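You operate a simulated robot arm through the tools that you are given. There is no shell and no other tool.

You run a simulated robot arm. Do the job below in one go: nothing can be reset, and whatever is moved stays where it is left.

JOB
Close up the left filter pot and start the pump.
Fine: lid, lid knob and bleed knob shut and valve open before the start; no spill; other pot untouched.

Only the result counts: the job must be done as asked and must still hold three seconds after the hand-in. Knocking over, shifting, dropping, spilling or breaking anything else fails it. A push-on lid holds only when it is set on centred and level and pressed home; a screw cap is set on level and turned clockwise until tight.

ROBOT AND FRAMES
A 6-joint arm with a two-finger gripper, fixed in place. Base frame: the origin is at the foot of the arm, x ahead of it, y to its left, z up; the work surface is at about z = 0.7. Lengths are in m, angles in rad, forces in N, time in s.
Its first joint turns from -2.897 to 2.897 rad. Payload 1.71 kg.
Tool frame: the origin (TCP) lies between the finger pads and is the grasp point; the fingertips stand 0.02 m ahead of it; z points along the fingers, y is the line along which they close. The gripper opens to 0.096 m. The gripper's body begins 0.113 m behind the TCP.
Orientation is that of the tool frame in the base frame, as a unit quaternion [x, y, z, w]. With the fingers straight down and closing along the base's y, the tool's x points along the base's -x, its y along +y and its z along -z.

CONTROLS
- The arm moves only by the tool jog_arm. Its argument "moves" is a list that holds one entry, the list of rows, each a list of 6 numbers: the shift along the tool's x, y, z in cm, then the turn, a rotation vector about the tool's x, y, z in rad. In form: [[[tx, ty, tz, wx, wy, wz], ...]]. A call has 1 to 20 rows; each row shifts and turns the commanded pose from where the row before left it, along the tool's axes as they then stand. "jaw" is the opening, from 0 (shut) to 1 (fully open), set as the call begins (left out, the last holds). Rows are played at 5 a second. More than 0.05 m and 0.15 rad between two rows, or a gripper value outside its range, and nothing of the call is played. Where a pose cannot be reached the arm comes as near as it can. A force on the tool above 50 N (or 10 N above the force at the start of the call, whichever is more), or a blocked arm, ends the call early, and 0.2 s more pass. The fingers move at their own pace (about 0.045 m/s each) and stop on an object; they squeeze with about 33 N. The grip force told is the motor's: it shows also when the fingers shut on nothing. Time passes only in rows, and 0.2 s behind the last, so rows that do not move let the fingers close. The reply holds the time, the measured pose of the TCP, the force on the tool along the base axes, the opening and the grip force, in the units named above and with some noise, with the torque about the TCP (base axes, N m) and any sound that the robot's microphone picked up.
- Cameras (640 x 400 px; columns grow to the right, rows downward): "scene" is fixed at [0.3983, 0.4952, 1.6255]; the picture's right is [-0.97, -0.25, 0.00], its down [-0.23, 0.91, -0.35] and it looks along [0.09, -0.34, -0.94] (base axes); focal length 214 px, centre (320, 200). "wrist" rides on the gripper at [0.066, 0.014, -0.145] in the tool frame; the picture's right is [-0.21, 0.98, 0.00], its down [-0.88, -0.18, -0.45] and it looks along [-0.44, -0.09, 0.90] (tool axes); focal length 275 px, centre (320, 200). There is no depth. A picture from a camera that has moved, and an enlarged one, comes with that camera's place and axes in the base frame and with its lens. The place of the scene camera against the robot may be out by one fixed shift of up to 0.012 m in any direction.
- snapshot(camera): a new picture of that camera. The clock stands still meanwhile.
- slide_trunk(by): slides the trunk up (or, below 0, down) by that many m; the arm rides with it, the base frame stays. It gives what a move gives, with no picture.
- zoom(camera, box): a new picture of the part [left, top, right, bottom] of that camera's present view, enlarged. The clock stands still meanwhile.
- job_done(): hands the job in; it is judged then, once.

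Places have to be worked out from the pictures, the camera data and where the tool is seen. Open the gripper and draw the arm clear of the work before you hand the job in, unless the task says otherwise.

The tools are called after "Emit:" as name(argument=value, ...) on one line, values as JSON. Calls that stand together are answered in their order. jog_arm: Moves the arm, as the interface text tells. Its arguments: {"type":"object","properties":{"moves":{"type":"array"},"jaw":{"type":"number"}},"required":["moves"]} The other tools are called the same way: slide_trunk (by) slides the trunk up or down; snapshot (camera) takes a picture; zoom (camera, box) takes an enlarged picture of a part of a camera's view; job_done () hands the job in.

At the start:

```text
t: 0.0
tool_pos: [0.3873, 0.188, 1.2908]
orientation: [0.0, 1.0, 0.0, -0.001]
wrist_force: [1.0, -0.2, -0.1]
wrist_torque: [-0.01, 0.0, -0.01]
grip_width: 0.0959
gripper_force: 0.1
trunk travel left (down, up): [-0.275, 0.115]
```

scene: 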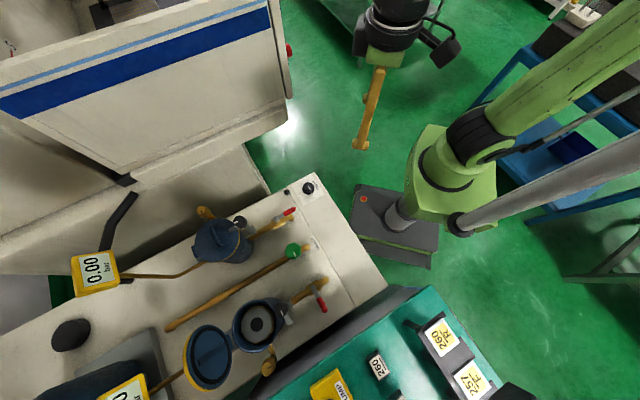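
wrist: 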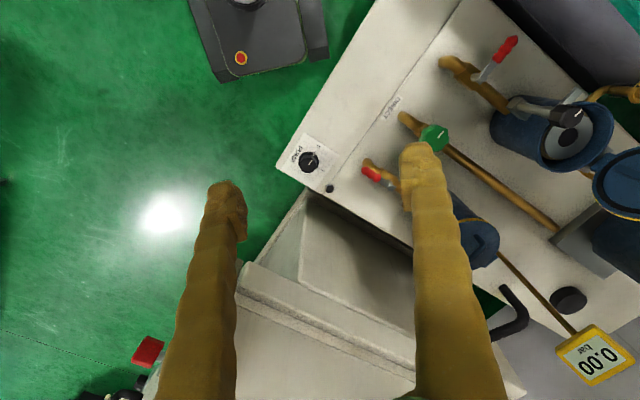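

I start by looking closely at the two pots and the pump switch in the scene camera.

Emit:
zoom(camera="scene", box=[160, 280, 352, 400])

Emit:
zoom(camera="scene", box=[160, 170, 352, 290])

Emit:
zoom(camera="wrist", box=[400, 20, 640, 170])

Emit:
zoom(camera="wrist", box=[260, 80, 500, 230])

```text
3.33 times, centred on (256, 340) of scene
camera zoom: at [0.3983, 0.4952, 1.6255], right [-0.97, -0.25, 0.0], down [-0.23, 0.91, -0.35], along [0.09, -0.34, -0.94], focal length 715 px, centre (533, -267)
```

zoom: 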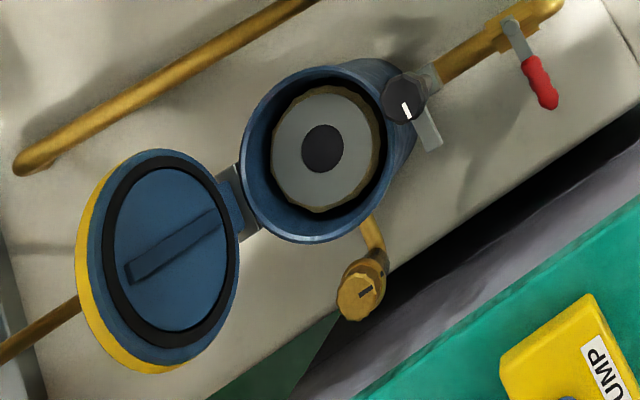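

```text
3.33 times, centred on (256, 230) of scene
camera zoom: at [0.3983, 0.4952, 1.6255], right [-0.97, -0.25, 0.0], down [-0.23, 0.91, -0.35], along [0.09, -0.34, -0.94], focal length 715 px, centre (533, 100)
```

zoom: 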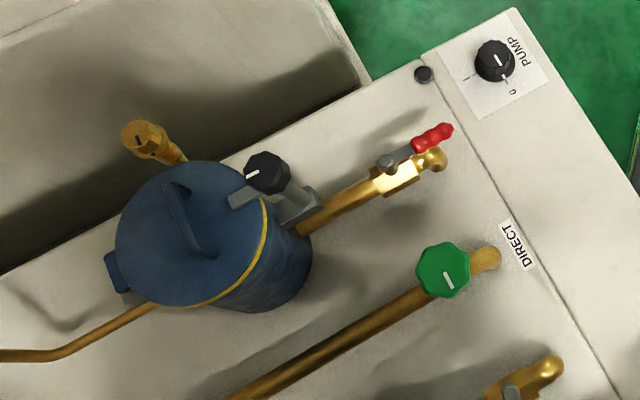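

```text
2.67 times, centred on (520, 95) of wrist
camera zoom: at [0.3209, 0.2018, 1.4352], right [0.21, 0.98, 0.0], down [0.88, -0.18, 0.44], along [0.43, -0.09, -0.9], focal length 734 px, centre (-213, 480)
```

zoom: 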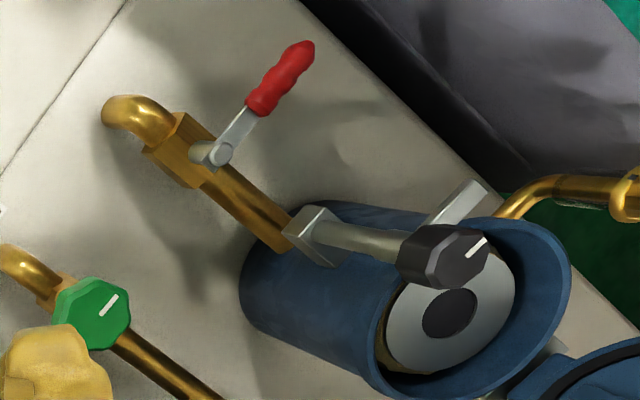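

```text
2.67 times, centred on (380, 155) of wrist
camera zoom: at [0.3209, 0.2018, 1.4352], right [0.21, 0.98, 0.0], down [0.88, -0.18, 0.44], along [0.43, -0.09, -0.9], focal length 734 px, centre (160, 320)
```

zoom: 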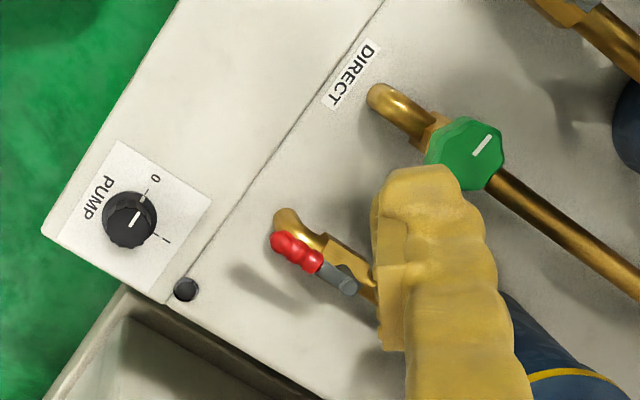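

The open pot is the one further to the robot's left (+y), roughly at (0.555, 0.665). I zoom in further on its clamp knob, bleed knob and lid, and on the closed pot for reference.

Emit:
zoom(camera="scene", box=[250, 280, 330, 330])

Emit:
zoom(camera="scene", box=[235, 335, 315, 385])

Emit:
zoom(camera="scene", box=[175, 310, 271, 370])

Emit:
zoom(camera="scene", box=[185, 195, 281, 255])

Emit:
zoom(camera="scene", box=[275, 170, 339, 210])

Emit:
zoom(camera="scene", box=[0, 200, 200, 400])

```text
8.00 times, centred on (290, 305) of scene
camera zoom: at [0.3983, 0.4952, 1.6255], right [-0.97, -0.25, 0.0], down [-0.23, 0.91, -0.35], along [0.09, -0.34, -0.94], focal length 1716 px, centre (560, -640)
```

zoom: 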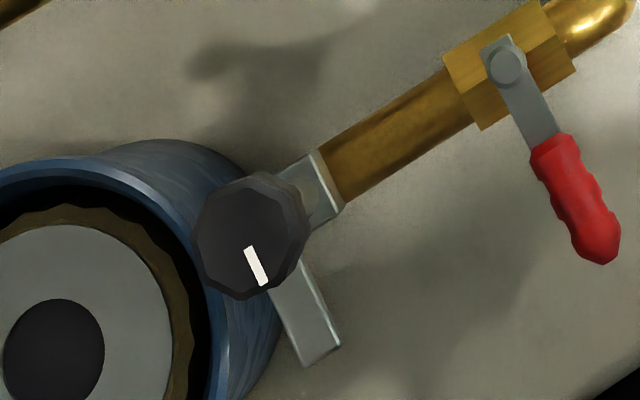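

```text
8.00 times, centred on (275, 360) of scene
camera zoom: at [0.3983, 0.4952, 1.6255], right [-0.97, -0.25, 0.0], down [-0.23, 0.91, -0.35], along [0.09, -0.34, -0.94], focal length 1716 px, centre (680, -1080)
```

zoom: 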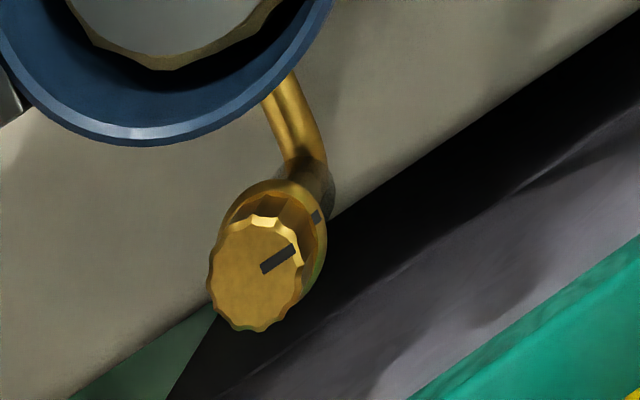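

```text
6.67 times, centred on (223, 340) of scene
camera zoom: at [0.3983, 0.4952, 1.6255], right [-0.97, -0.25, 0.0], down [-0.23, 0.91, -0.35], along [0.09, -0.34, -0.94], focal length 1430 px, centre (967, -733)
```

zoom: 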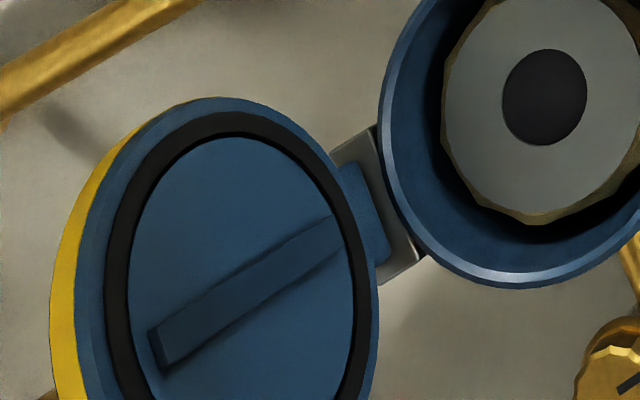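

```text
6.67 times, centred on (233, 225) of scene
camera zoom: at [0.3983, 0.4952, 1.6255], right [-0.97, -0.25, 0.0], down [-0.23, 0.91, -0.35], along [0.09, -0.34, -0.94], focal length 1430 px, centre (900, 33)
```

zoom: 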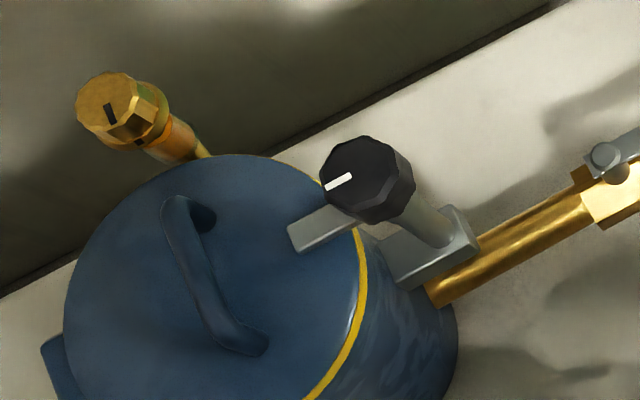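

```text
10.00 times, centred on (307, 190) of scene
camera zoom: at [0.3983, 0.4952, 1.6255], right [-0.97, -0.25, 0.0], down [-0.23, 0.91, -0.35], along [0.09, -0.34, -0.94], focal length 2145 px, centre (450, 300)
```

zoom: 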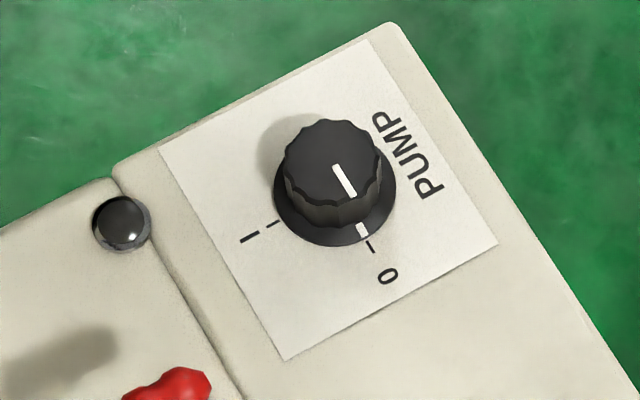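

```text
2.00 times, centred on (100, 300) of scene
camera zoom: at [0.3983, 0.4952, 1.6255], right [-0.97, -0.25, 0.0], down [-0.23, 0.91, -0.35], along [0.09, -0.34, -0.94], focal length 429 px, centre (760, 0)
```

zoom: 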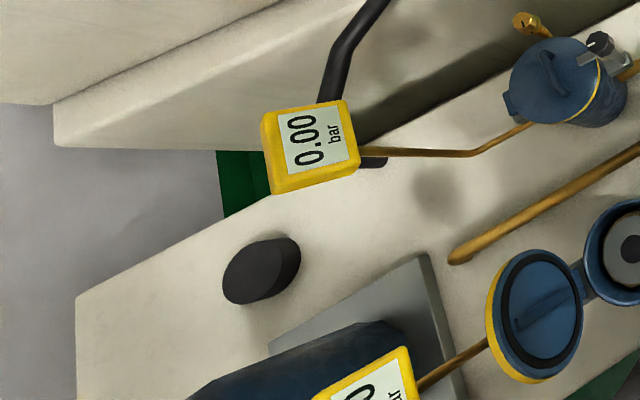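

Pot, lid hinge, clamp knob and valve all lie on a line about 44° left of straight ahead. I move the arm to a viewing spot above the left pot's near side and turn the tool about 0.75 rad so that the wrist camera looks along that line.

Emit:
jog_arm(moves=[[[-1, 4.5, 0, 0, 0, 0], [-1, 4.5, 0, 0, 0, 0], [-1, 4.5, 0, 0, 0, 0], [-1, 4.5, 0, 0, 0, 0], [-1, 4.5, 0, 0, 0, 0], [-1, 4.5, 0, 0, 0, 0], [0, 0, 0, 0, 0, -0.15], [0, 0, 0, 0, 0, -0.15], [0, 0, 0, 0, 0, -0.15], [0, 0, 0, 0, 0, -0.15], [0, 0, 0, 0, 0, -0.15], [0, 0, 0, 0, 0, 0]]])

```text
t: 2.6
tool_pos: [0.4282, 0.4568, 1.2962]
orientation: [-0.367, 0.93, -0.002, 0.007]
wrist_force: [1.1, -0.1, -0.4]
wrist_torque: [0.04, 0.06, -0.03]
grip_width: 0.0962
gripper_force: 0.0
trunk travel left (down, up): [-0.275, 0.115]
```

The arm reached about (0.43, 0.46, 1.30) with the tool turned. I now take a wrist picture of the left pot.

Emit:
snapshot(camera="wrist")

Emit:
snapshot(camera="scene")

```text
taken
camera wrist: at [0.3691, 0.422, 1.44], right [-0.52, 0.86, -0.01], down [0.76, 0.46, 0.45], along [0.39, 0.23, -0.89], focal length 275 px, centre (320, 200)
```

wrist: 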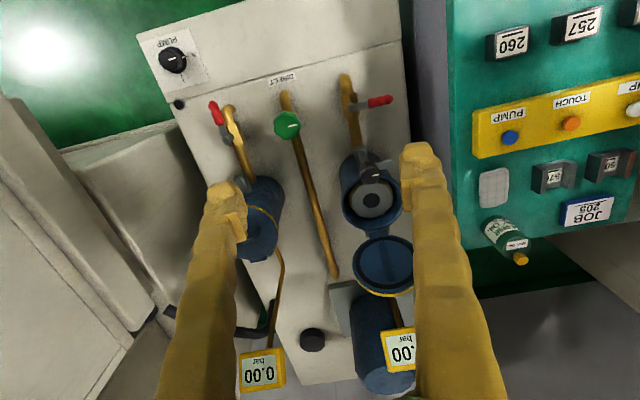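

```text
taken
```

scene: 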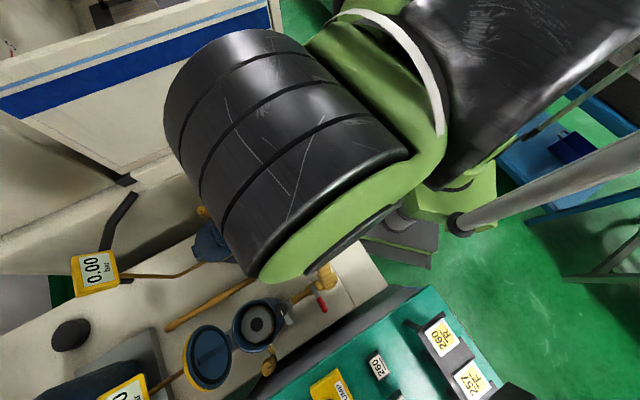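

The view shows the whole skid; I zoom in on the left pot, its knobs and lid for accurate geometry.

Emit:
zoom(camera="wrist", box=[320, 60, 440, 135])

Emit:
zoom(camera="wrist", box=[320, 135, 440, 210])

Emit:
zoom(camera="wrist", box=[320, 210, 440, 300])

Emit:
zoom(camera="wrist", box=[130, 20, 310, 140])

```text
5.33 times, centred on (380, 98) of wrist
camera zoom: at [0.3691, 0.422, 1.44], right [-0.52, 0.86, -0.01], down [0.76, 0.46, 0.45], along [0.39, 0.23, -0.89], focal length 1468 px, centre (0, 747)
```

zoom: 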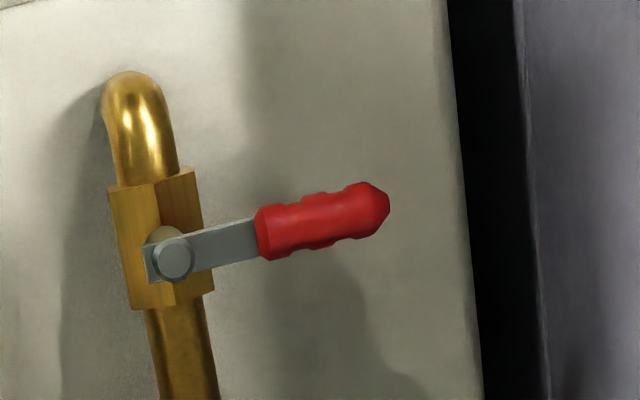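

```text
5.33 times, centred on (380, 172) of wrist
camera zoom: at [0.3691, 0.422, 1.44], right [-0.52, 0.86, -0.01], down [0.76, 0.46, 0.45], along [0.39, 0.23, -0.89], focal length 1468 px, centre (0, 347)
```

zoom: 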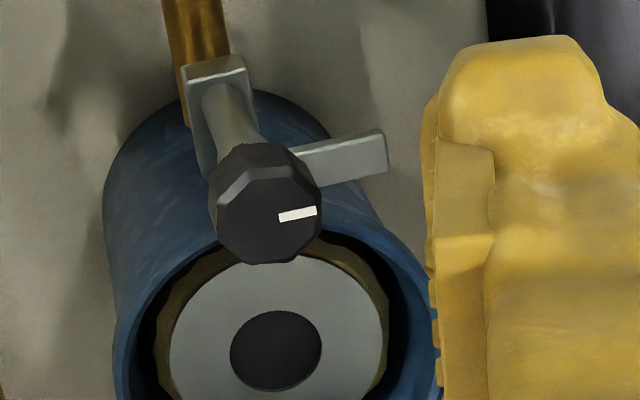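

```text
4.44 times, centred on (380, 255) of wrist
camera zoom: at [0.3691, 0.422, 1.44], right [-0.52, 0.86, -0.01], down [0.76, 0.46, 0.45], along [0.39, 0.23, -0.89], focal length 1224 px, centre (53, -44)
```

zoom: 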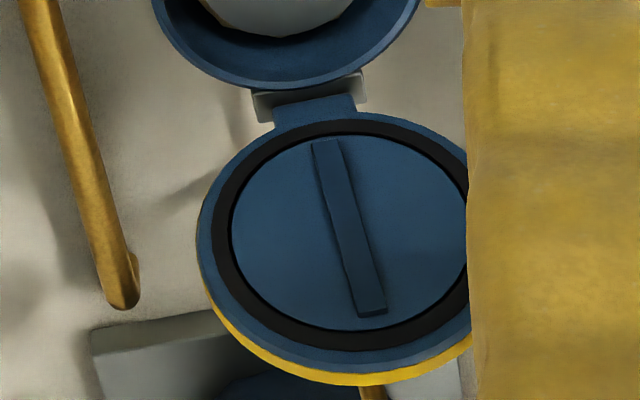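

```text
3.33 times, centred on (220, 80) of wrist
camera zoom: at [0.3691, 0.422, 1.44], right [-0.52, 0.86, -0.01], down [0.76, 0.46, 0.45], along [0.39, 0.23, -0.89], focal length 918 px, centre (653, 600)
```

zoom: 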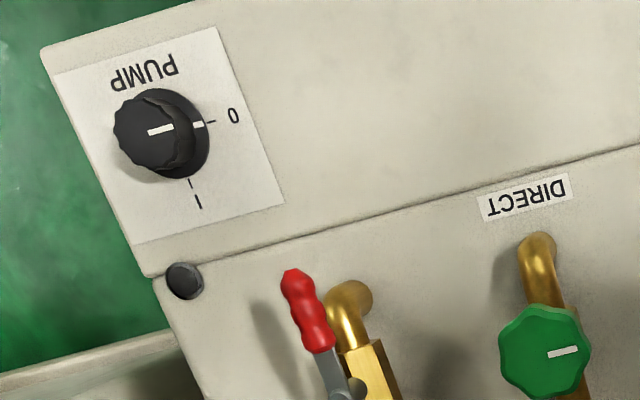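

Skid axes look to be at 45°: valve pivot about (0.415, 0.531, 0.79), clamp knob (0.487, 0.600, 0.954), hinge about (0.61, 0.725, 0.90), lid standing nearly upright to z≈1.06. I shift left and down to view the bleed knob between the fingers.

Emit:
jog_arm(moves=[[[0, 4, 3, 0, 0, -0.03], [0, 4, 3, 0, 0, 0], [0, 4, 3, 0, 0, 0], [0, 2, 1, 0, 0, 0], [0, 0, 0, 0, 0, 0]]])

Emit:
snapshot(camera="wrist")

```text
t: 3.8
tool_pos: [0.3497, 0.5481, 1.1938]
orientation: [-0.367, 0.93, -0.003, 0.006]
wrist_force: [0.4, 0.3, -0.3]
wrist_torque: [-0.03, 0.02, 0.01]
grip_width: 0.0961
gripper_force: 0.1
trunk travel left (down, up): [-0.275, 0.115]
```

```text
taken
camera wrist: at [0.2897, 0.5132, 1.3362], right [-0.52, 0.86, -0.01], down [0.76, 0.46, 0.45], along [0.39, 0.23, -0.89], focal length 275 px, centre (320, 200)
```

wrist: 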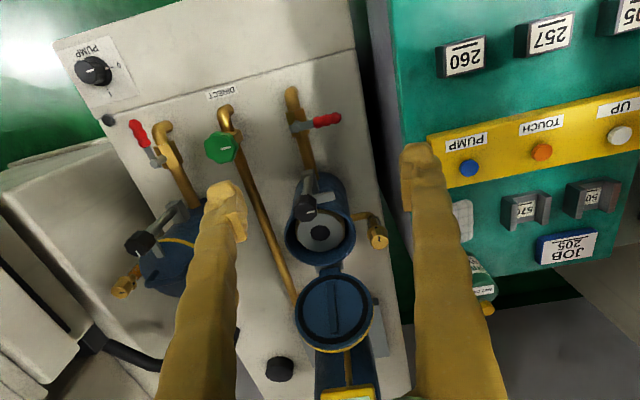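

The bleed knob is now visible at image (378, 238). I let the arm settle to check its tracking and zoom in on the details.

Emit:
jog_arm(moves=[[[0, 0, 0, 0, 0, 0], [0, 0, 0, 0, 0, 0]]])

Emit:
zoom(camera="wrist", box=[340, 205, 404, 245])

Emit:
zoom(camera="wrist", box=[272, 170, 400, 250])

Emit:
zoom(camera="wrist", box=[90, 180, 218, 300])

Emit:
zoom(camera="wrist", box=[272, 240, 400, 360])

```text
t: 4.4
tool_pos: [0.3487, 0.5484, 1.1927]
orientation: [-0.369, 0.929, -0.002, 0.007]
wrist_force: [0.0, -0.1, -0.2]
wrist_torque: [-0.01, 0.0, -0.04]
grip_width: 0.0961
gripper_force: 0.1
trunk travel left (down, up): [-0.275, 0.115]
```

```text
10.00 times, centred on (372, 225) of wrist
camera zoom: at [0.2891, 0.5135, 1.3369], right [-0.52, 0.85, -0.01], down [0.76, 0.47, 0.45], along [0.39, 0.23, -0.89], focal length 2753 px, centre (-200, -50)
```

zoom: 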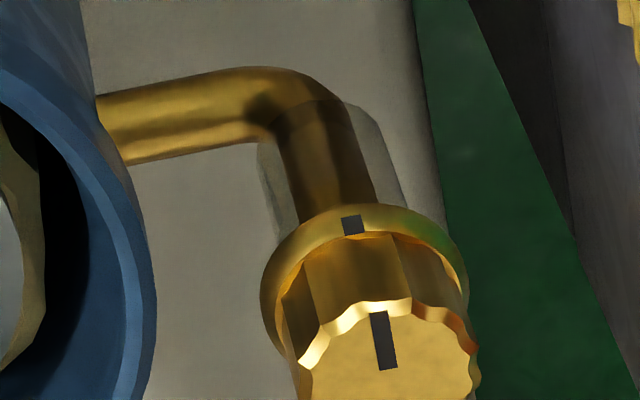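

```text
5.00 times, centred on (336, 210) of wrist
camera zoom: at [0.2891, 0.5135, 1.3369], right [-0.52, 0.85, -0.01], down [0.76, 0.47, 0.45], along [0.39, 0.23, -0.89], focal length 1376 px, centre (240, 150)
```

zoom: 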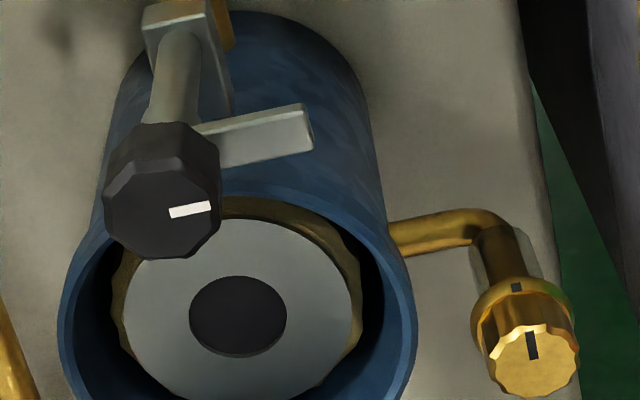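

```text
3.33 times, centred on (154, 240) of wrist
camera zoom: at [0.2891, 0.5135, 1.3369], right [-0.52, 0.85, -0.01], down [0.76, 0.47, 0.45], along [0.39, 0.23, -0.89], focal length 918 px, centre (873, 67)
```

zoom: 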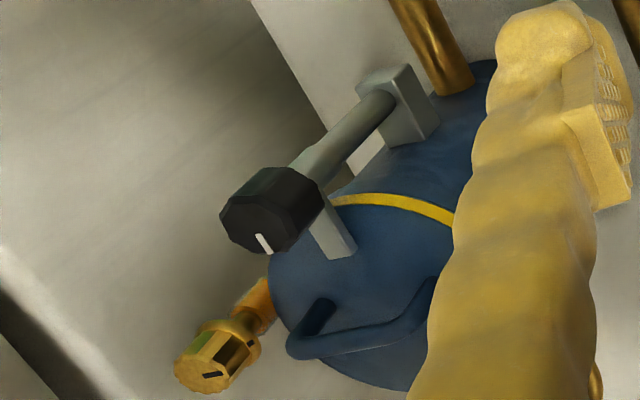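

```text
3.33 times, centred on (336, 300) of wrist
camera zoom: at [0.2891, 0.5135, 1.3369], right [-0.52, 0.85, -0.01], down [0.76, 0.47, 0.45], along [0.39, 0.23, -0.89], focal length 918 px, centre (267, -133)
```

zoom: 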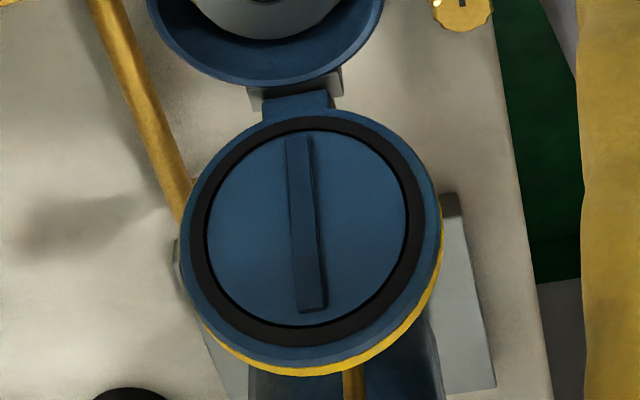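

I need to compare the closed pot's bleed knob with the open one, so I zoom in on it strongly.

Emit:
zoom(camera="wrist", box=[100, 260, 180, 310])

Emit:
zoom(camera="wrist", box=[355, 215, 403, 255])

Emit:
zoom(camera="wrist", box=[195, 110, 259, 170])

Emit:
snapshot(camera="scene")

```text
8.00 times, centred on (140, 285) of wrist
camera zoom: at [0.2891, 0.5135, 1.3369], right [-0.52, 0.85, -0.01], down [0.76, 0.47, 0.45], along [0.39, 0.23, -0.89], focal length 2202 px, centre (1760, -480)
```

zoom: 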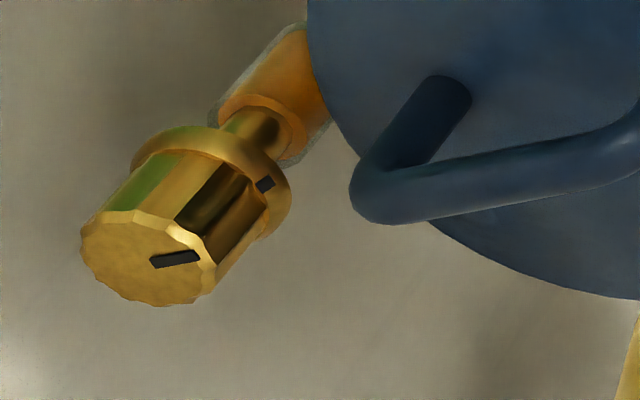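

```text
10.00 times, centred on (379, 235) of wrist
camera zoom: at [0.2891, 0.5135, 1.3369], right [-0.52, 0.85, -0.01], down [0.76, 0.47, 0.45], along [0.39, 0.23, -0.89], focal length 2753 px, centre (-270, -150)
```

zoom: 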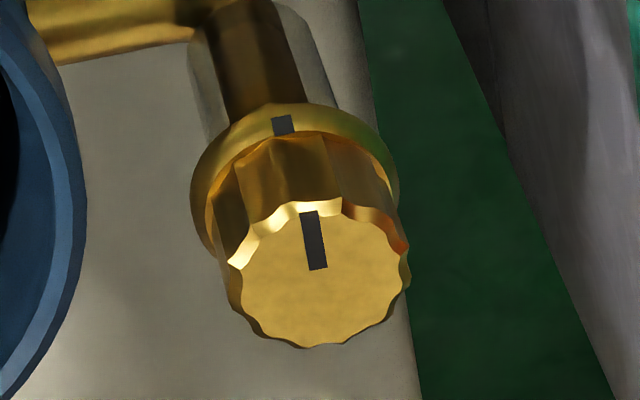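

```text
6.67 times, centred on (227, 140) of wrist
camera zoom: at [0.2891, 0.5135, 1.3369], right [-0.52, 0.85, -0.01], down [0.76, 0.47, 0.45], along [0.39, 0.23, -0.89], focal length 1835 px, centre (940, 600)
```

zoom: 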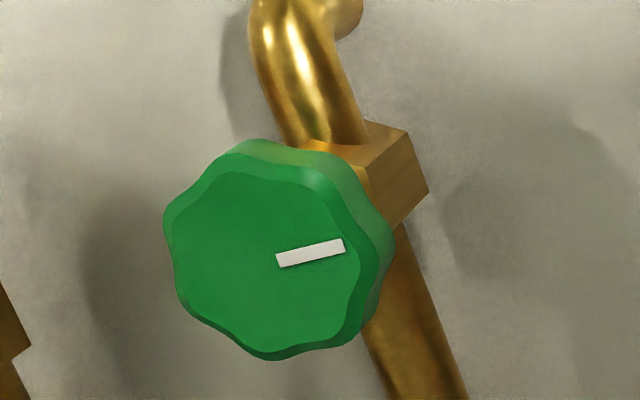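

```text
taken
```

scene: 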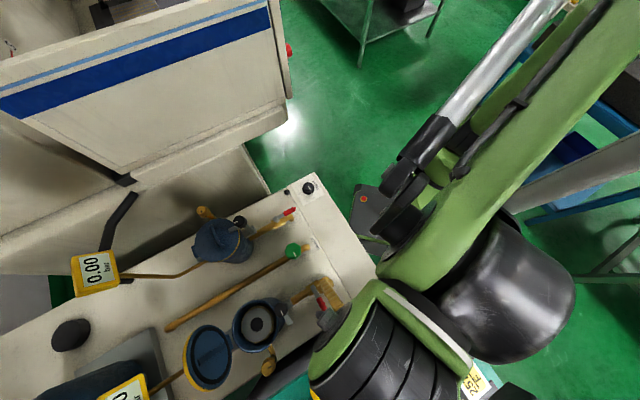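

Both bleed knobs' marks show it: the right one (shut) points left (+e2), the left one points toward the robot, so it needs a clockwise quarter turn; same for the clamp knob. First the lid: I shut the fingers and move out over the pot toward the back of the lid, well above its top edge.

Emit:
jog_arm(moves=[[[-3, -2, -1, 0, 0, 0], [-5, -2, -1, 0, 0, 0], [-5, -1, -1, 0, 0, 0], [-5, 0, 0, 0, 0, 0], [-5, 0, 0, 0, 0, 0], [0, 0, 0, 0, 0, 0]]], jaw=0)

Emit:
snapshot(camera="wrist")

Emit:
snapshot(camera="scene")

```text
refused: row 2 steps farther than a row can; nothing moved
```

```text
taken
camera wrist: at [0.2891, 0.5135, 1.3369], right [-0.52, 0.85, -0.01], down [0.76, 0.47, 0.45], along [0.39, 0.23, -0.89], focal length 275 px, centre (320, 200)
```

wrist: 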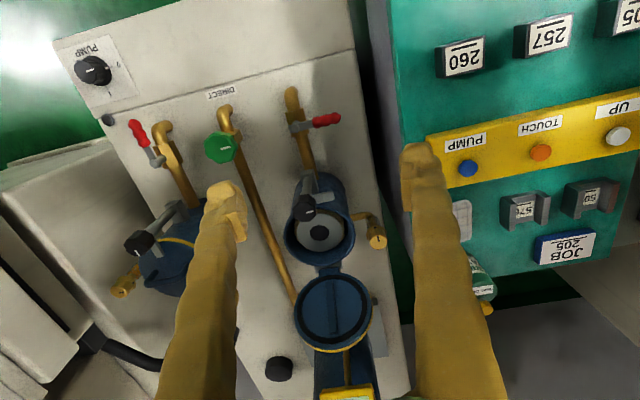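

```text
taken
```

scene: 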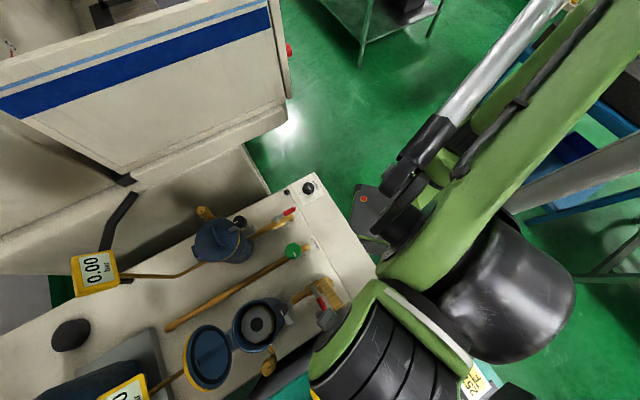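

The call was refused because a row's shift was over 5 cm in total. I repeat it with shorter rows.

Emit:
jog_arm(moves=[[[-3, -2, -1, 0, 0, 0], [-4, -2, -1, 0, 0, 0], [-4, -1, -1, 0, 0, 0], [-4, -1, 0, 0, 0, 0], [-4, 0, 0, 0, 0, 0], [-4, 0, 0, 0, 0, 0], [0, 0, 0, 0, 0, 0]]], jaw=0)

Emit:
snapshot(camera="wrist")

Emit:
snapshot(camera="scene")

```text
t: 6.0
tool_pos: [0.537, 0.6753, 1.2284]
orientation: [-0.38, 0.925, -0.002, 0.006]
wrist_force: [1.3, 0.9, 0.2]
wrist_torque: [0.0, 0.0, -0.02]
grip_width: 0.0002
gripper_force: 29.2
trunk travel left (down, up): [-0.275, 0.115]
```

```text
taken
camera wrist: at [0.4788, 0.6403, 1.3715], right [-0.54, 0.84, -0.01], down [0.75, 0.49, 0.45], along [0.39, 0.24, -0.89], focal length 275 px, centre (320, 200)
```

wrist: 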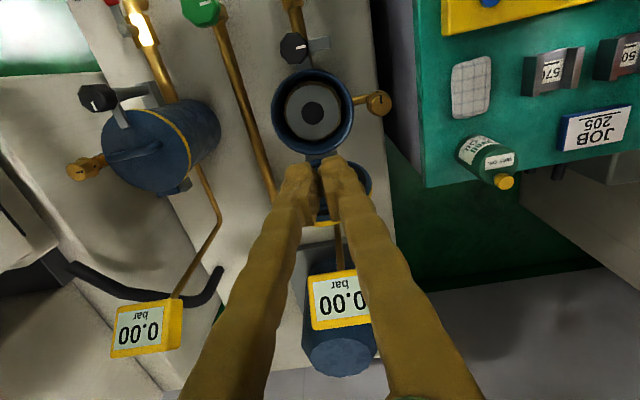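

```text
taken
```

scene: 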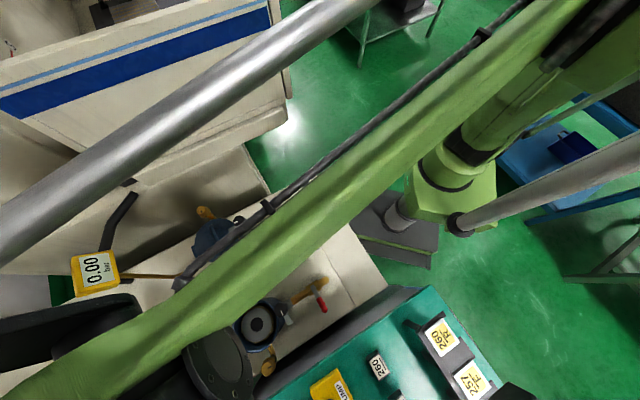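

The arm is over the lid at about (0.537, 0.675, 1.228), roughly 2 cm short of what I asked. I hold still for a moment to see whether it settles.

Emit:
jog_arm(moves=[[[0, 0, 0, 0, 0, 0], [0, 0, 0, 0, 0, 0], [0, 0, 0, 0, 0, 0]]])

```text
t: 6.8
tool_pos: [0.5355, 0.676, 1.2284]
orientation: [-0.379, 0.925, -0.002, 0.006]
wrist_force: [0.2, -0.1, 0.0]
wrist_torque: [0.02, 0.0, -0.01]
grip_width: 0.0
gripper_force: 29.5
trunk travel left (down, up): [-0.275, 0.115]
```

It holds steady, so there is just a small steady tracking error; I go by the measured pose. I continue outward along the skid axis to about a=1.03 m, just beyond the lid, still high.

Emit:
jog_arm(moves=[[[-4, -0.5, 0, 0, 0, 0], [-4, -0.5, 0, 0, 0, 0], [-4, -0.5, 0, 0, 0, 0], [-4, -0.4, 0, 0, 0, 0], [-1.5, 0, 0, 0, 0, 0], [0, 0, 0, 0, 0, 0]]])

Emit:
snapshot(camera="wrist")

Emit:
snapshot(camera="scene")

```text
t: 8.2
tool_pos: [0.66, 0.7678, 1.2261]
orientation: [-0.38, 0.925, -0.003, 0.006]
wrist_force: [0.3, -1.2, -0.4]
wrist_torque: [0.03, 0.04, -0.02]
grip_width: 0.0002
gripper_force: 29.9
out of reach, approached as far as the arm can: row 4, 5
trunk travel left (down, up): [-0.275, 0.115]
```

```text
taken
camera wrist: at [0.6015, 0.7324, 1.3702], right [-0.54, 0.84, -0.01], down [0.75, 0.49, 0.45], along [0.38, 0.24, -0.89], focal length 275 px, centre (320, 200)
```

wrist: 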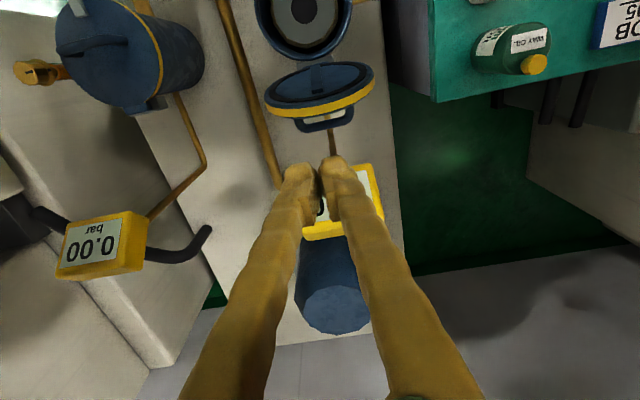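

```text
taken
```

scene: 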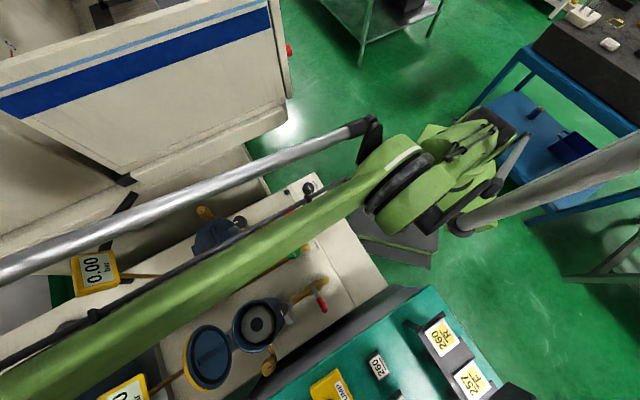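

The arm just reaches a≈1.01 m here; the lid's top edge is at about a≈0.98, z≈1.06, with its handle sticking out to a≈1.02 at z≈0.99. I lower by 9 cm with tips still above the edge and look again.

Emit:
jog_arm(moves=[[[0, 0, 3, 0, 0, 0], [0, 0, 3, 0, 0, 0], [0, 0, 3, 0, 0, 0], [0, 0, 0, 0, 0, 0]]])

Emit:
snapshot(camera="wrist")

```text
t: 9.2
tool_pos: [0.657, 0.7652, 1.1331]
orientation: [-0.381, 0.925, -0.002, 0.006]
wrist_force: [-0.8, 0.2, -0.2]
wrist_torque: [0.0, -0.01, -0.03]
grip_width: 0.0002
gripper_force: 29.4
trunk travel left (down, up): [-0.275, 0.115]
```

```text
taken
camera wrist: at [0.5984, 0.7282, 1.2775], right [-0.54, 0.84, -0.01], down [0.75, 0.49, 0.45], along [0.39, 0.24, -0.89], focal length 275 px, centre (320, 200)
```

wrist: 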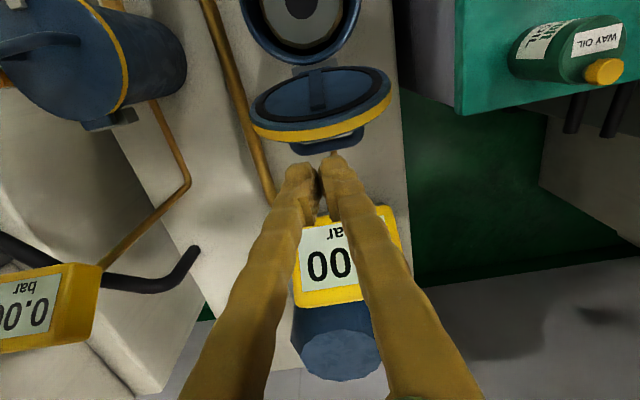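

Clearance to the lid's outer edge looks like only about 1 cm. I move out a further 2 cm at this height and check the reach.

Emit:
jog_arm(moves=[[[-2, 0, 0, 0, 0, 0], [0, 0, 0, 0, 0, 0]]])

Emit:
zoom(camera="wrist", box=[224, 40, 416, 220])

```text
t: 9.8
tool_pos: [0.672, 0.7779, 1.1339]
orientation: [-0.38, 0.925, -0.003, 0.006]
wrist_force: [-0.2, 0.9, -0.6]
wrist_torque: [-0.04, 0.02, 0.0]
grip_width: 0.0001
gripper_force: 29.2
trunk travel left (down, up): [-0.275, 0.115]
```

```text
2.22 times, centred on (320, 130) of wrist
camera zoom: at [0.6132, 0.7427, 1.278], right [-0.54, 0.84, -0.01], down [0.75, 0.49, 0.45], along [0.38, 0.24, -0.89], focal length 612 px, centre (320, 356)
```

zoom: 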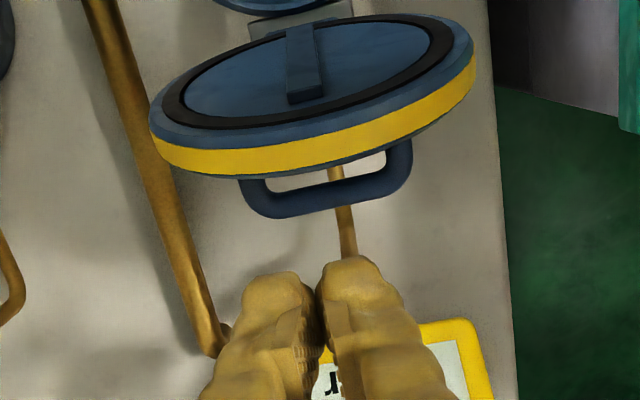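

The tips are now clear behind the lid at a≈1.025. I lower 8 cm so the tips reach z≈1.03, about 3 cm below the lid's top edge but above the handle.

Emit:
jog_arm(moves=[[[0, 0, 2.5, 0, 0, 0], [0, 0, 2.5, 0, 0, 0], [0, 0, 2.0, 0, 0, 0], [0, 0, 1.2, 0, 0, 0], [0, 0, 0, 0, 0, 0]]])

Emit:
snapshot(camera="wrist")

```text
t: 11.0
tool_pos: [0.672, 0.7795, 1.0554]
orientation: [-0.38, 0.925, -0.002, 0.006]
wrist_force: [0.2, -0.3, 0.0]
wrist_torque: [-0.01, -0.05, 0.03]
grip_width: 0.0
gripper_force: 29.2
trunk travel left (down, up): [-0.275, 0.115]
```

```text
taken
camera wrist: at [0.6134, 0.7435, 1.1986], right [-0.54, 0.84, -0.01], down [0.75, 0.49, 0.45], along [0.39, 0.24, -0.89], focal length 275 px, centre (320, 200)
```

wrist: 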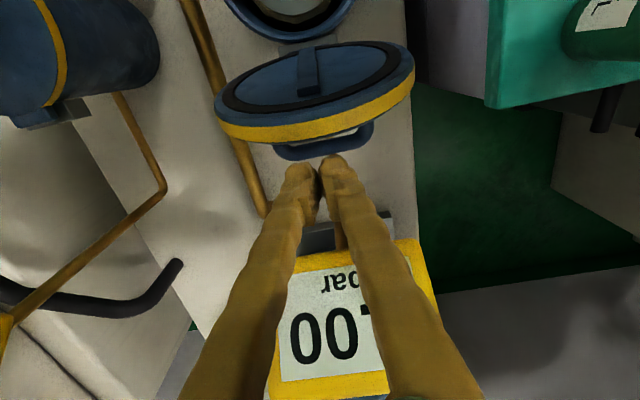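

The tips are behind the lid above its handle, with no contact. I now pull toward the robot by 5 cm in small rows and check force and picture.

Emit:
jog_arm(moves=[[[1.5, 0, 0, 0, 0, 0], [1.5, 0, 0, 0, 0, 0], [1.0, 0, 0, 0, 0, 0], [1.0, 0, 0, 0, 0, 0], [0, 0, 0, 0, 0, 0]]])

Emit:
snapshot(camera="wrist")

```text
t: 12.2
tool_pos: [0.6364, 0.7448, 1.0529]
orientation: [-0.38, 0.925, -0.003, 0.007]
wrist_force: [0.5, -0.4, 0.3]
wrist_torque: [0.02, 0.01, -0.01]
grip_width: 0.0
gripper_force: 29.4
trunk travel left (down, up): [-0.275, 0.115]
```

```text
taken
camera wrist: at [0.5775, 0.7081, 1.1964], right [-0.54, 0.84, -0.01], down [0.75, 0.49, 0.45], along [0.39, 0.24, -0.89], focal length 275 px, centre (320, 200)
```

wrist: 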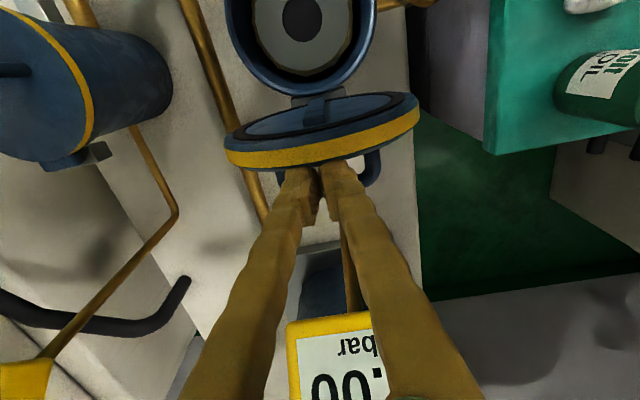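

The finger touches the lid and it has swung to about upright. I continue pulling 6 cm toward the robot while sinking 1 cm to keep hold of the edge.

Emit:
jog_arm(moves=[[[0.5, 0, 1.0, 0, 0, 0], [1.5, 0, 0, 0, 0, 0], [1.5, 0, 0, 0, 0, 0], [1.5, 0, 0, 0, 0, 0], [1.0, 0, 0, 0, 0, 0], [0, 0, 0, 0, 0, 0]]])

Emit:
snapshot(camera="wrist")

```text
t: 13.6
tool_pos: [0.5937, 0.7032, 1.0429]
orientation: [-0.381, 0.925, -0.003, 0.007]
wrist_force: [0.7, -0.4, -0.2]
wrist_torque: [0.0, 0.02, 0.0]
grip_width: 0.0
gripper_force: 29.2
trunk travel left (down, up): [-0.275, 0.115]
```

```text
taken
camera wrist: at [0.5357, 0.6673, 1.1867], right [-0.54, 0.84, -0.01], down [0.75, 0.49, 0.45], along [0.39, 0.24, -0.89], focal length 275 px, centre (320, 200)
```

wrist: 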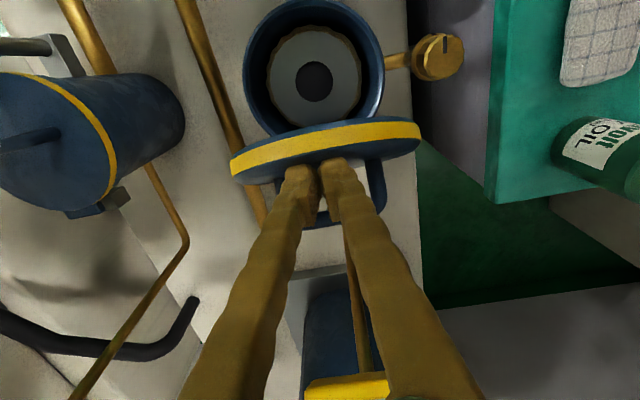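

The lid now leans toward the pot and is still against the finger. I keep pulling and sinking along the arc.

Emit:
jog_arm(moves=[[[1.5, 0, 0.3, 0, 0, 0], [1.5, 0, 0.4, 0, 0, 0], [1.5, 0, 0.5, 0, 0, 0], [0, 0, 0, 0, 0, 0]]])

Emit:
snapshot(camera="wrist")

```text
t: 14.6
tool_pos: [0.5611, 0.6721, 1.0299]
orientation: [-0.38, 0.925, -0.002, 0.006]
wrist_force: [0.3, -0.9, -0.1]
wrist_torque: [0.01, 0.0, 0.02]
grip_width: 0.0
gripper_force: 29.5
trunk travel left (down, up): [-0.275, 0.115]
```

```text
taken
camera wrist: at [0.5032, 0.6361, 1.173], right [-0.54, 0.84, -0.01], down [0.75, 0.49, 0.46], along [0.39, 0.24, -0.89], focal length 275 px, centre (320, 200)
```

wrist: 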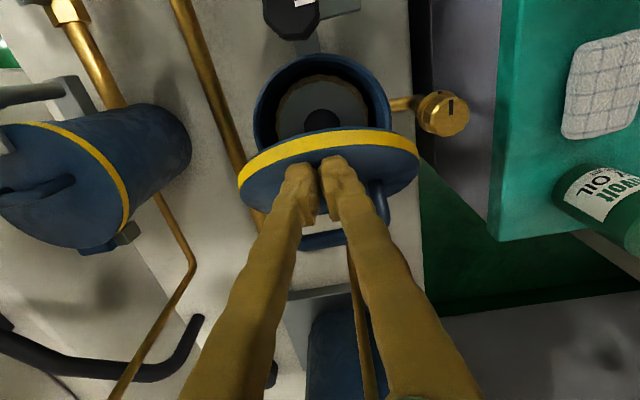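

The hinge has friction and holds the lid, so I keep driving it along the arc, moving in and progressively down on the outer face.

Emit:
jog_arm(moves=[[[1.0, 0, 0.8, 0, 0, 0], [1.0, 0, 0.9, 0, 0, 0], [0.8, 0, 0.9, 0, 0, 0], [0.7, 0, 1.0, 0, 0, 0], [0, 0, 0, 0, 0, 0]]])

Emit:
snapshot(camera="wrist")

Emit:
snapshot(camera="scene")

```text
t: 15.8
tool_pos: [0.5392, 0.6485, 0.9921]
orientation: [-0.381, 0.925, -0.002, 0.006]
wrist_force: [-1.0, -0.5, -0.1]
wrist_torque: [0.0, 0.02, 0.04]
grip_width: 0.0
gripper_force: 29.3
trunk travel left (down, up): [-0.275, 0.115]
```

```text
taken
camera wrist: at [0.4803, 0.6115, 1.1367], right [-0.54, 0.84, -0.01], down [0.75, 0.49, 0.45], along [0.39, 0.24, -0.89], focal length 275 px, centre (320, 200)
```

wrist: 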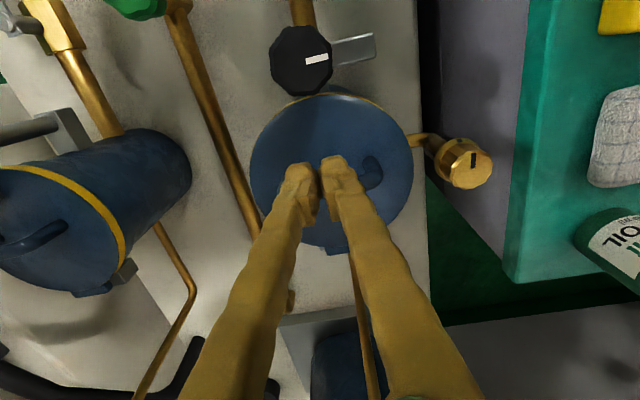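

```text
taken
```

scene: 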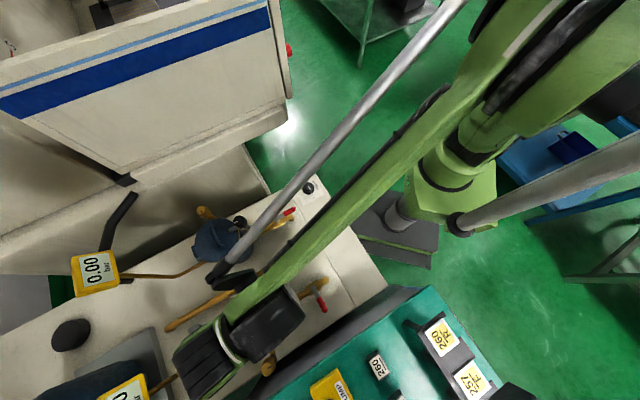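

The lid has dropped onto the pot by itself. I zoom in to check whether it sits flat.

Emit:
zoom(camera="wrist", box=[236, 60, 428, 180])

Emit:
zoom(camera="wrist", box=[0, 60, 224, 300])

```text
3.33 times, centred on (332, 120) of wrist
camera zoom: at [0.4803, 0.6115, 1.1367], right [-0.54, 0.84, -0.01], down [0.75, 0.49, 0.45], along [0.39, 0.24, -0.89], focal length 918 px, centre (280, 467)
```

zoom: 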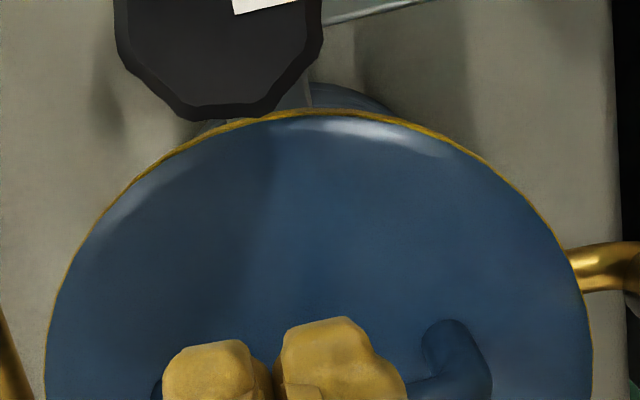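

```text
1.67 times, centred on (112, 180) of wrist
camera zoom: at [0.4803, 0.6115, 1.1367], right [-0.54, 0.84, -0.01], down [0.75, 0.49, 0.45], along [0.39, 0.24, -0.89], focal length 459 px, centre (667, 233)
```

zoom: 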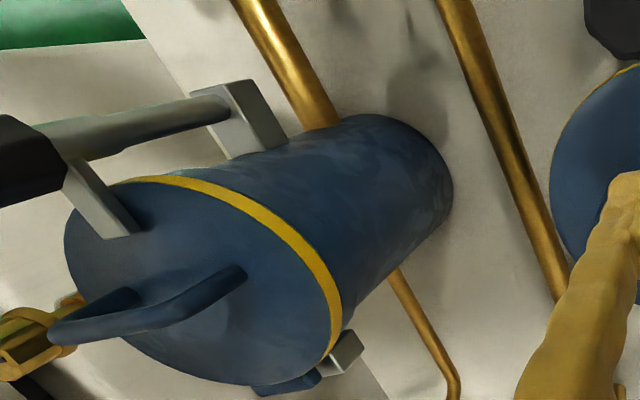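

The lid looks level and shut. I'll press it home near the clamp side: shift 1.5 cm toward the robot and come down gently until force shows.

Emit:
jog_arm(moves=[[[1.5, 0, 0, 0, 0, 0], [0, 0, 1.0, 0, 0, 0], [0, 0, 1.0, 0, 0, 0], [0, 0, 0.5, 0, 0, 0], [0, 0, 0, 0, 0, 0]]])

```text
t: 17.0
tool_pos: [0.5283, 0.636, 0.968]
orientation: [-0.381, 0.925, -0.002, 0.006]
wrist_force: [0.6, 0.7, 0.2]
wrist_torque: [-0.02, 0.0, 0.01]
grip_width: 0.0
gripper_force: 29.2
trunk travel left (down, up): [-0.275, 0.115]
```

Tips are at z≈0.948 and still free. I continue down in 3 mm rows.

Emit:
jog_arm(moves=[[[0, 0, 0.4, 0, 0, 0], [0, 0, 0.3, 0, 0, 0], [0, 0, 0.3, 0, 0, 0], [0, 0, 0, 0, 0, 0]]])

Emit:
snapshot(camera="wrist")

```text
t: 18.0
tool_pos: [0.5253, 0.6363, 0.9587]
orientation: [-0.38, 0.925, -0.002, 0.006]
wrist_force: [-0.4, 0.3, -0.1]
wrist_torque: [0.02, 0.03, 0.01]
grip_width: 0.0
gripper_force: 29.0
trunk travel left (down, up): [-0.275, 0.115]
```

```text
taken
camera wrist: at [0.4681, 0.6007, 1.1024], right [-0.54, 0.84, -0.01], down [0.75, 0.49, 0.45], along [0.39, 0.24, -0.89], focal length 275 px, centre (320, 200)
```

wrist: 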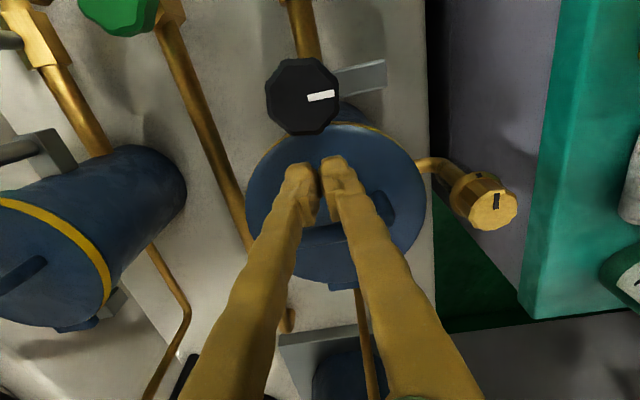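

Still no contact with the tips at z≈0.939; by triangulation the lid top is near 0.92–0.925. I continue down in small rows.

Emit:
jog_arm(moves=[[[0, 0, 0.3, 0, 0, 0], [0, 0, 0.3, 0, 0, 0], [0, 0, 0.2, 0, 0, 0], [0, 0, 0.2, 0, 0, 0], [0, 0, 0, 0, 0, 0]]])

```text
t: 19.2
tool_pos: [0.527, 0.637, 0.9493]
orientation: [-0.38, 0.925, -0.002, 0.007]
wrist_force: [0.3, -0.5, -0.3]
wrist_torque: [0.0, -0.02, -0.01]
grip_width: 0.0
gripper_force: 29.3
trunk travel left (down, up): [-0.275, 0.115]
```

Emit:
jog_arm(moves=[[[0, 0, 0.2, 0, 0, 0], [0, 0, 0.2, 0, 0, 0], [0, 0, 0.2, 0, 0, 0], [0, 0, 0.2, 0, 0, 0], [0, 0, 0, 0, 0, 0]]])

Emit:
zoom(camera="wrist", box=[224, 40, 416, 220])

```text
t: 20.4
tool_pos: [0.5285, 0.6377, 0.9411]
orientation: [-0.381, 0.924, -0.002, 0.007]
wrist_force: [-0.7, -0.6, 0.3]
wrist_torque: [-0.01, 0.03, 0.01]
grip_width: 0.0
gripper_force: 29.3
trunk travel left (down, up): [-0.275, 0.115]
```

```text
2.22 times, centred on (320, 130) of wrist
camera zoom: at [0.4705, 0.601, 1.0851], right [-0.54, 0.84, -0.01], down [0.75, 0.49, 0.45], along [0.39, 0.24, -0.89], focal length 612 px, centre (320, 356)
```

zoom: 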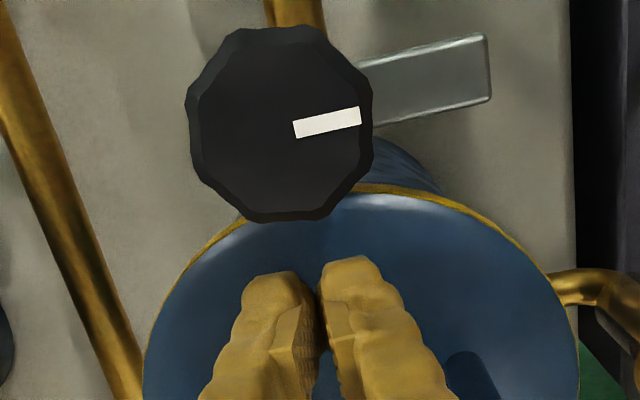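

Still free at tip z≈0.921. I go on down in 2 mm rows.

Emit:
jog_arm(moves=[[[0, 0, 0.2, 0, 0, 0], [0, 0, 0.2, 0, 0, 0], [0, 0, 0.2, 0, 0, 0], [0, 0, 0.2, 0, 0, 0], [0, 0, 0, 0, 0, 0]]])

```text
t: 21.6
tool_pos: [0.5283, 0.6355, 0.9335]
orientation: [-0.38, 0.925, -0.002, 0.007]
wrist_force: [0.4, 0.5, 0.7]
wrist_torque: [0.0, -0.01, 0.02]
grip_width: 0.0
gripper_force: 29.1
trunk travel left (down, up): [-0.275, 0.115]
```

Emit:
jog_arm(moves=[[[0, 0, 0.2, 0, 0, 0], [0, 0, 0.2, 0, 0, 0], [0, 0, 0.2, 0, 0, 0], [0, 0, 0.2, 0, 0, 0], [0, 0, 0, 0, 0, 0]]])

Emit:
zoom(camera="wrist", box=[224, 40, 416, 220])

```text
t: 22.4
tool_pos: [0.513, 0.637, 0.9372]
orientation: [-0.381, 0.924, -0.006, 0.015]
wrist_force: [-0.9, -0.5, 0.3]
wrist_torque: [0.02, -0.09, -0.01]
grip_width: 0.0002
gripper_force: 29.5
trunk travel left (down, up): [-0.275, 0.115]
stopped in row 4: the force on the tool passed its limit at 55 N (the readings are from after the stop); the commanded pose is now the measured one
```

```text
2.22 times, centred on (320, 130) of wrist
camera zoom: at [0.4513, 0.6009, 1.0797], right [-0.54, 0.84, -0.01], down [0.74, 0.49, 0.47], along [0.4, 0.24, -0.88], focal length 612 px, centre (320, 356)
```

zoom: 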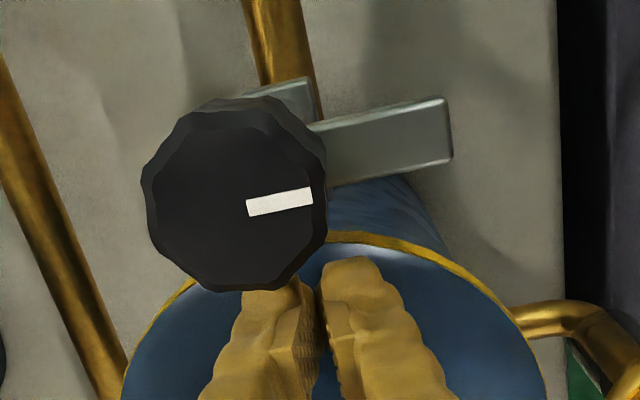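

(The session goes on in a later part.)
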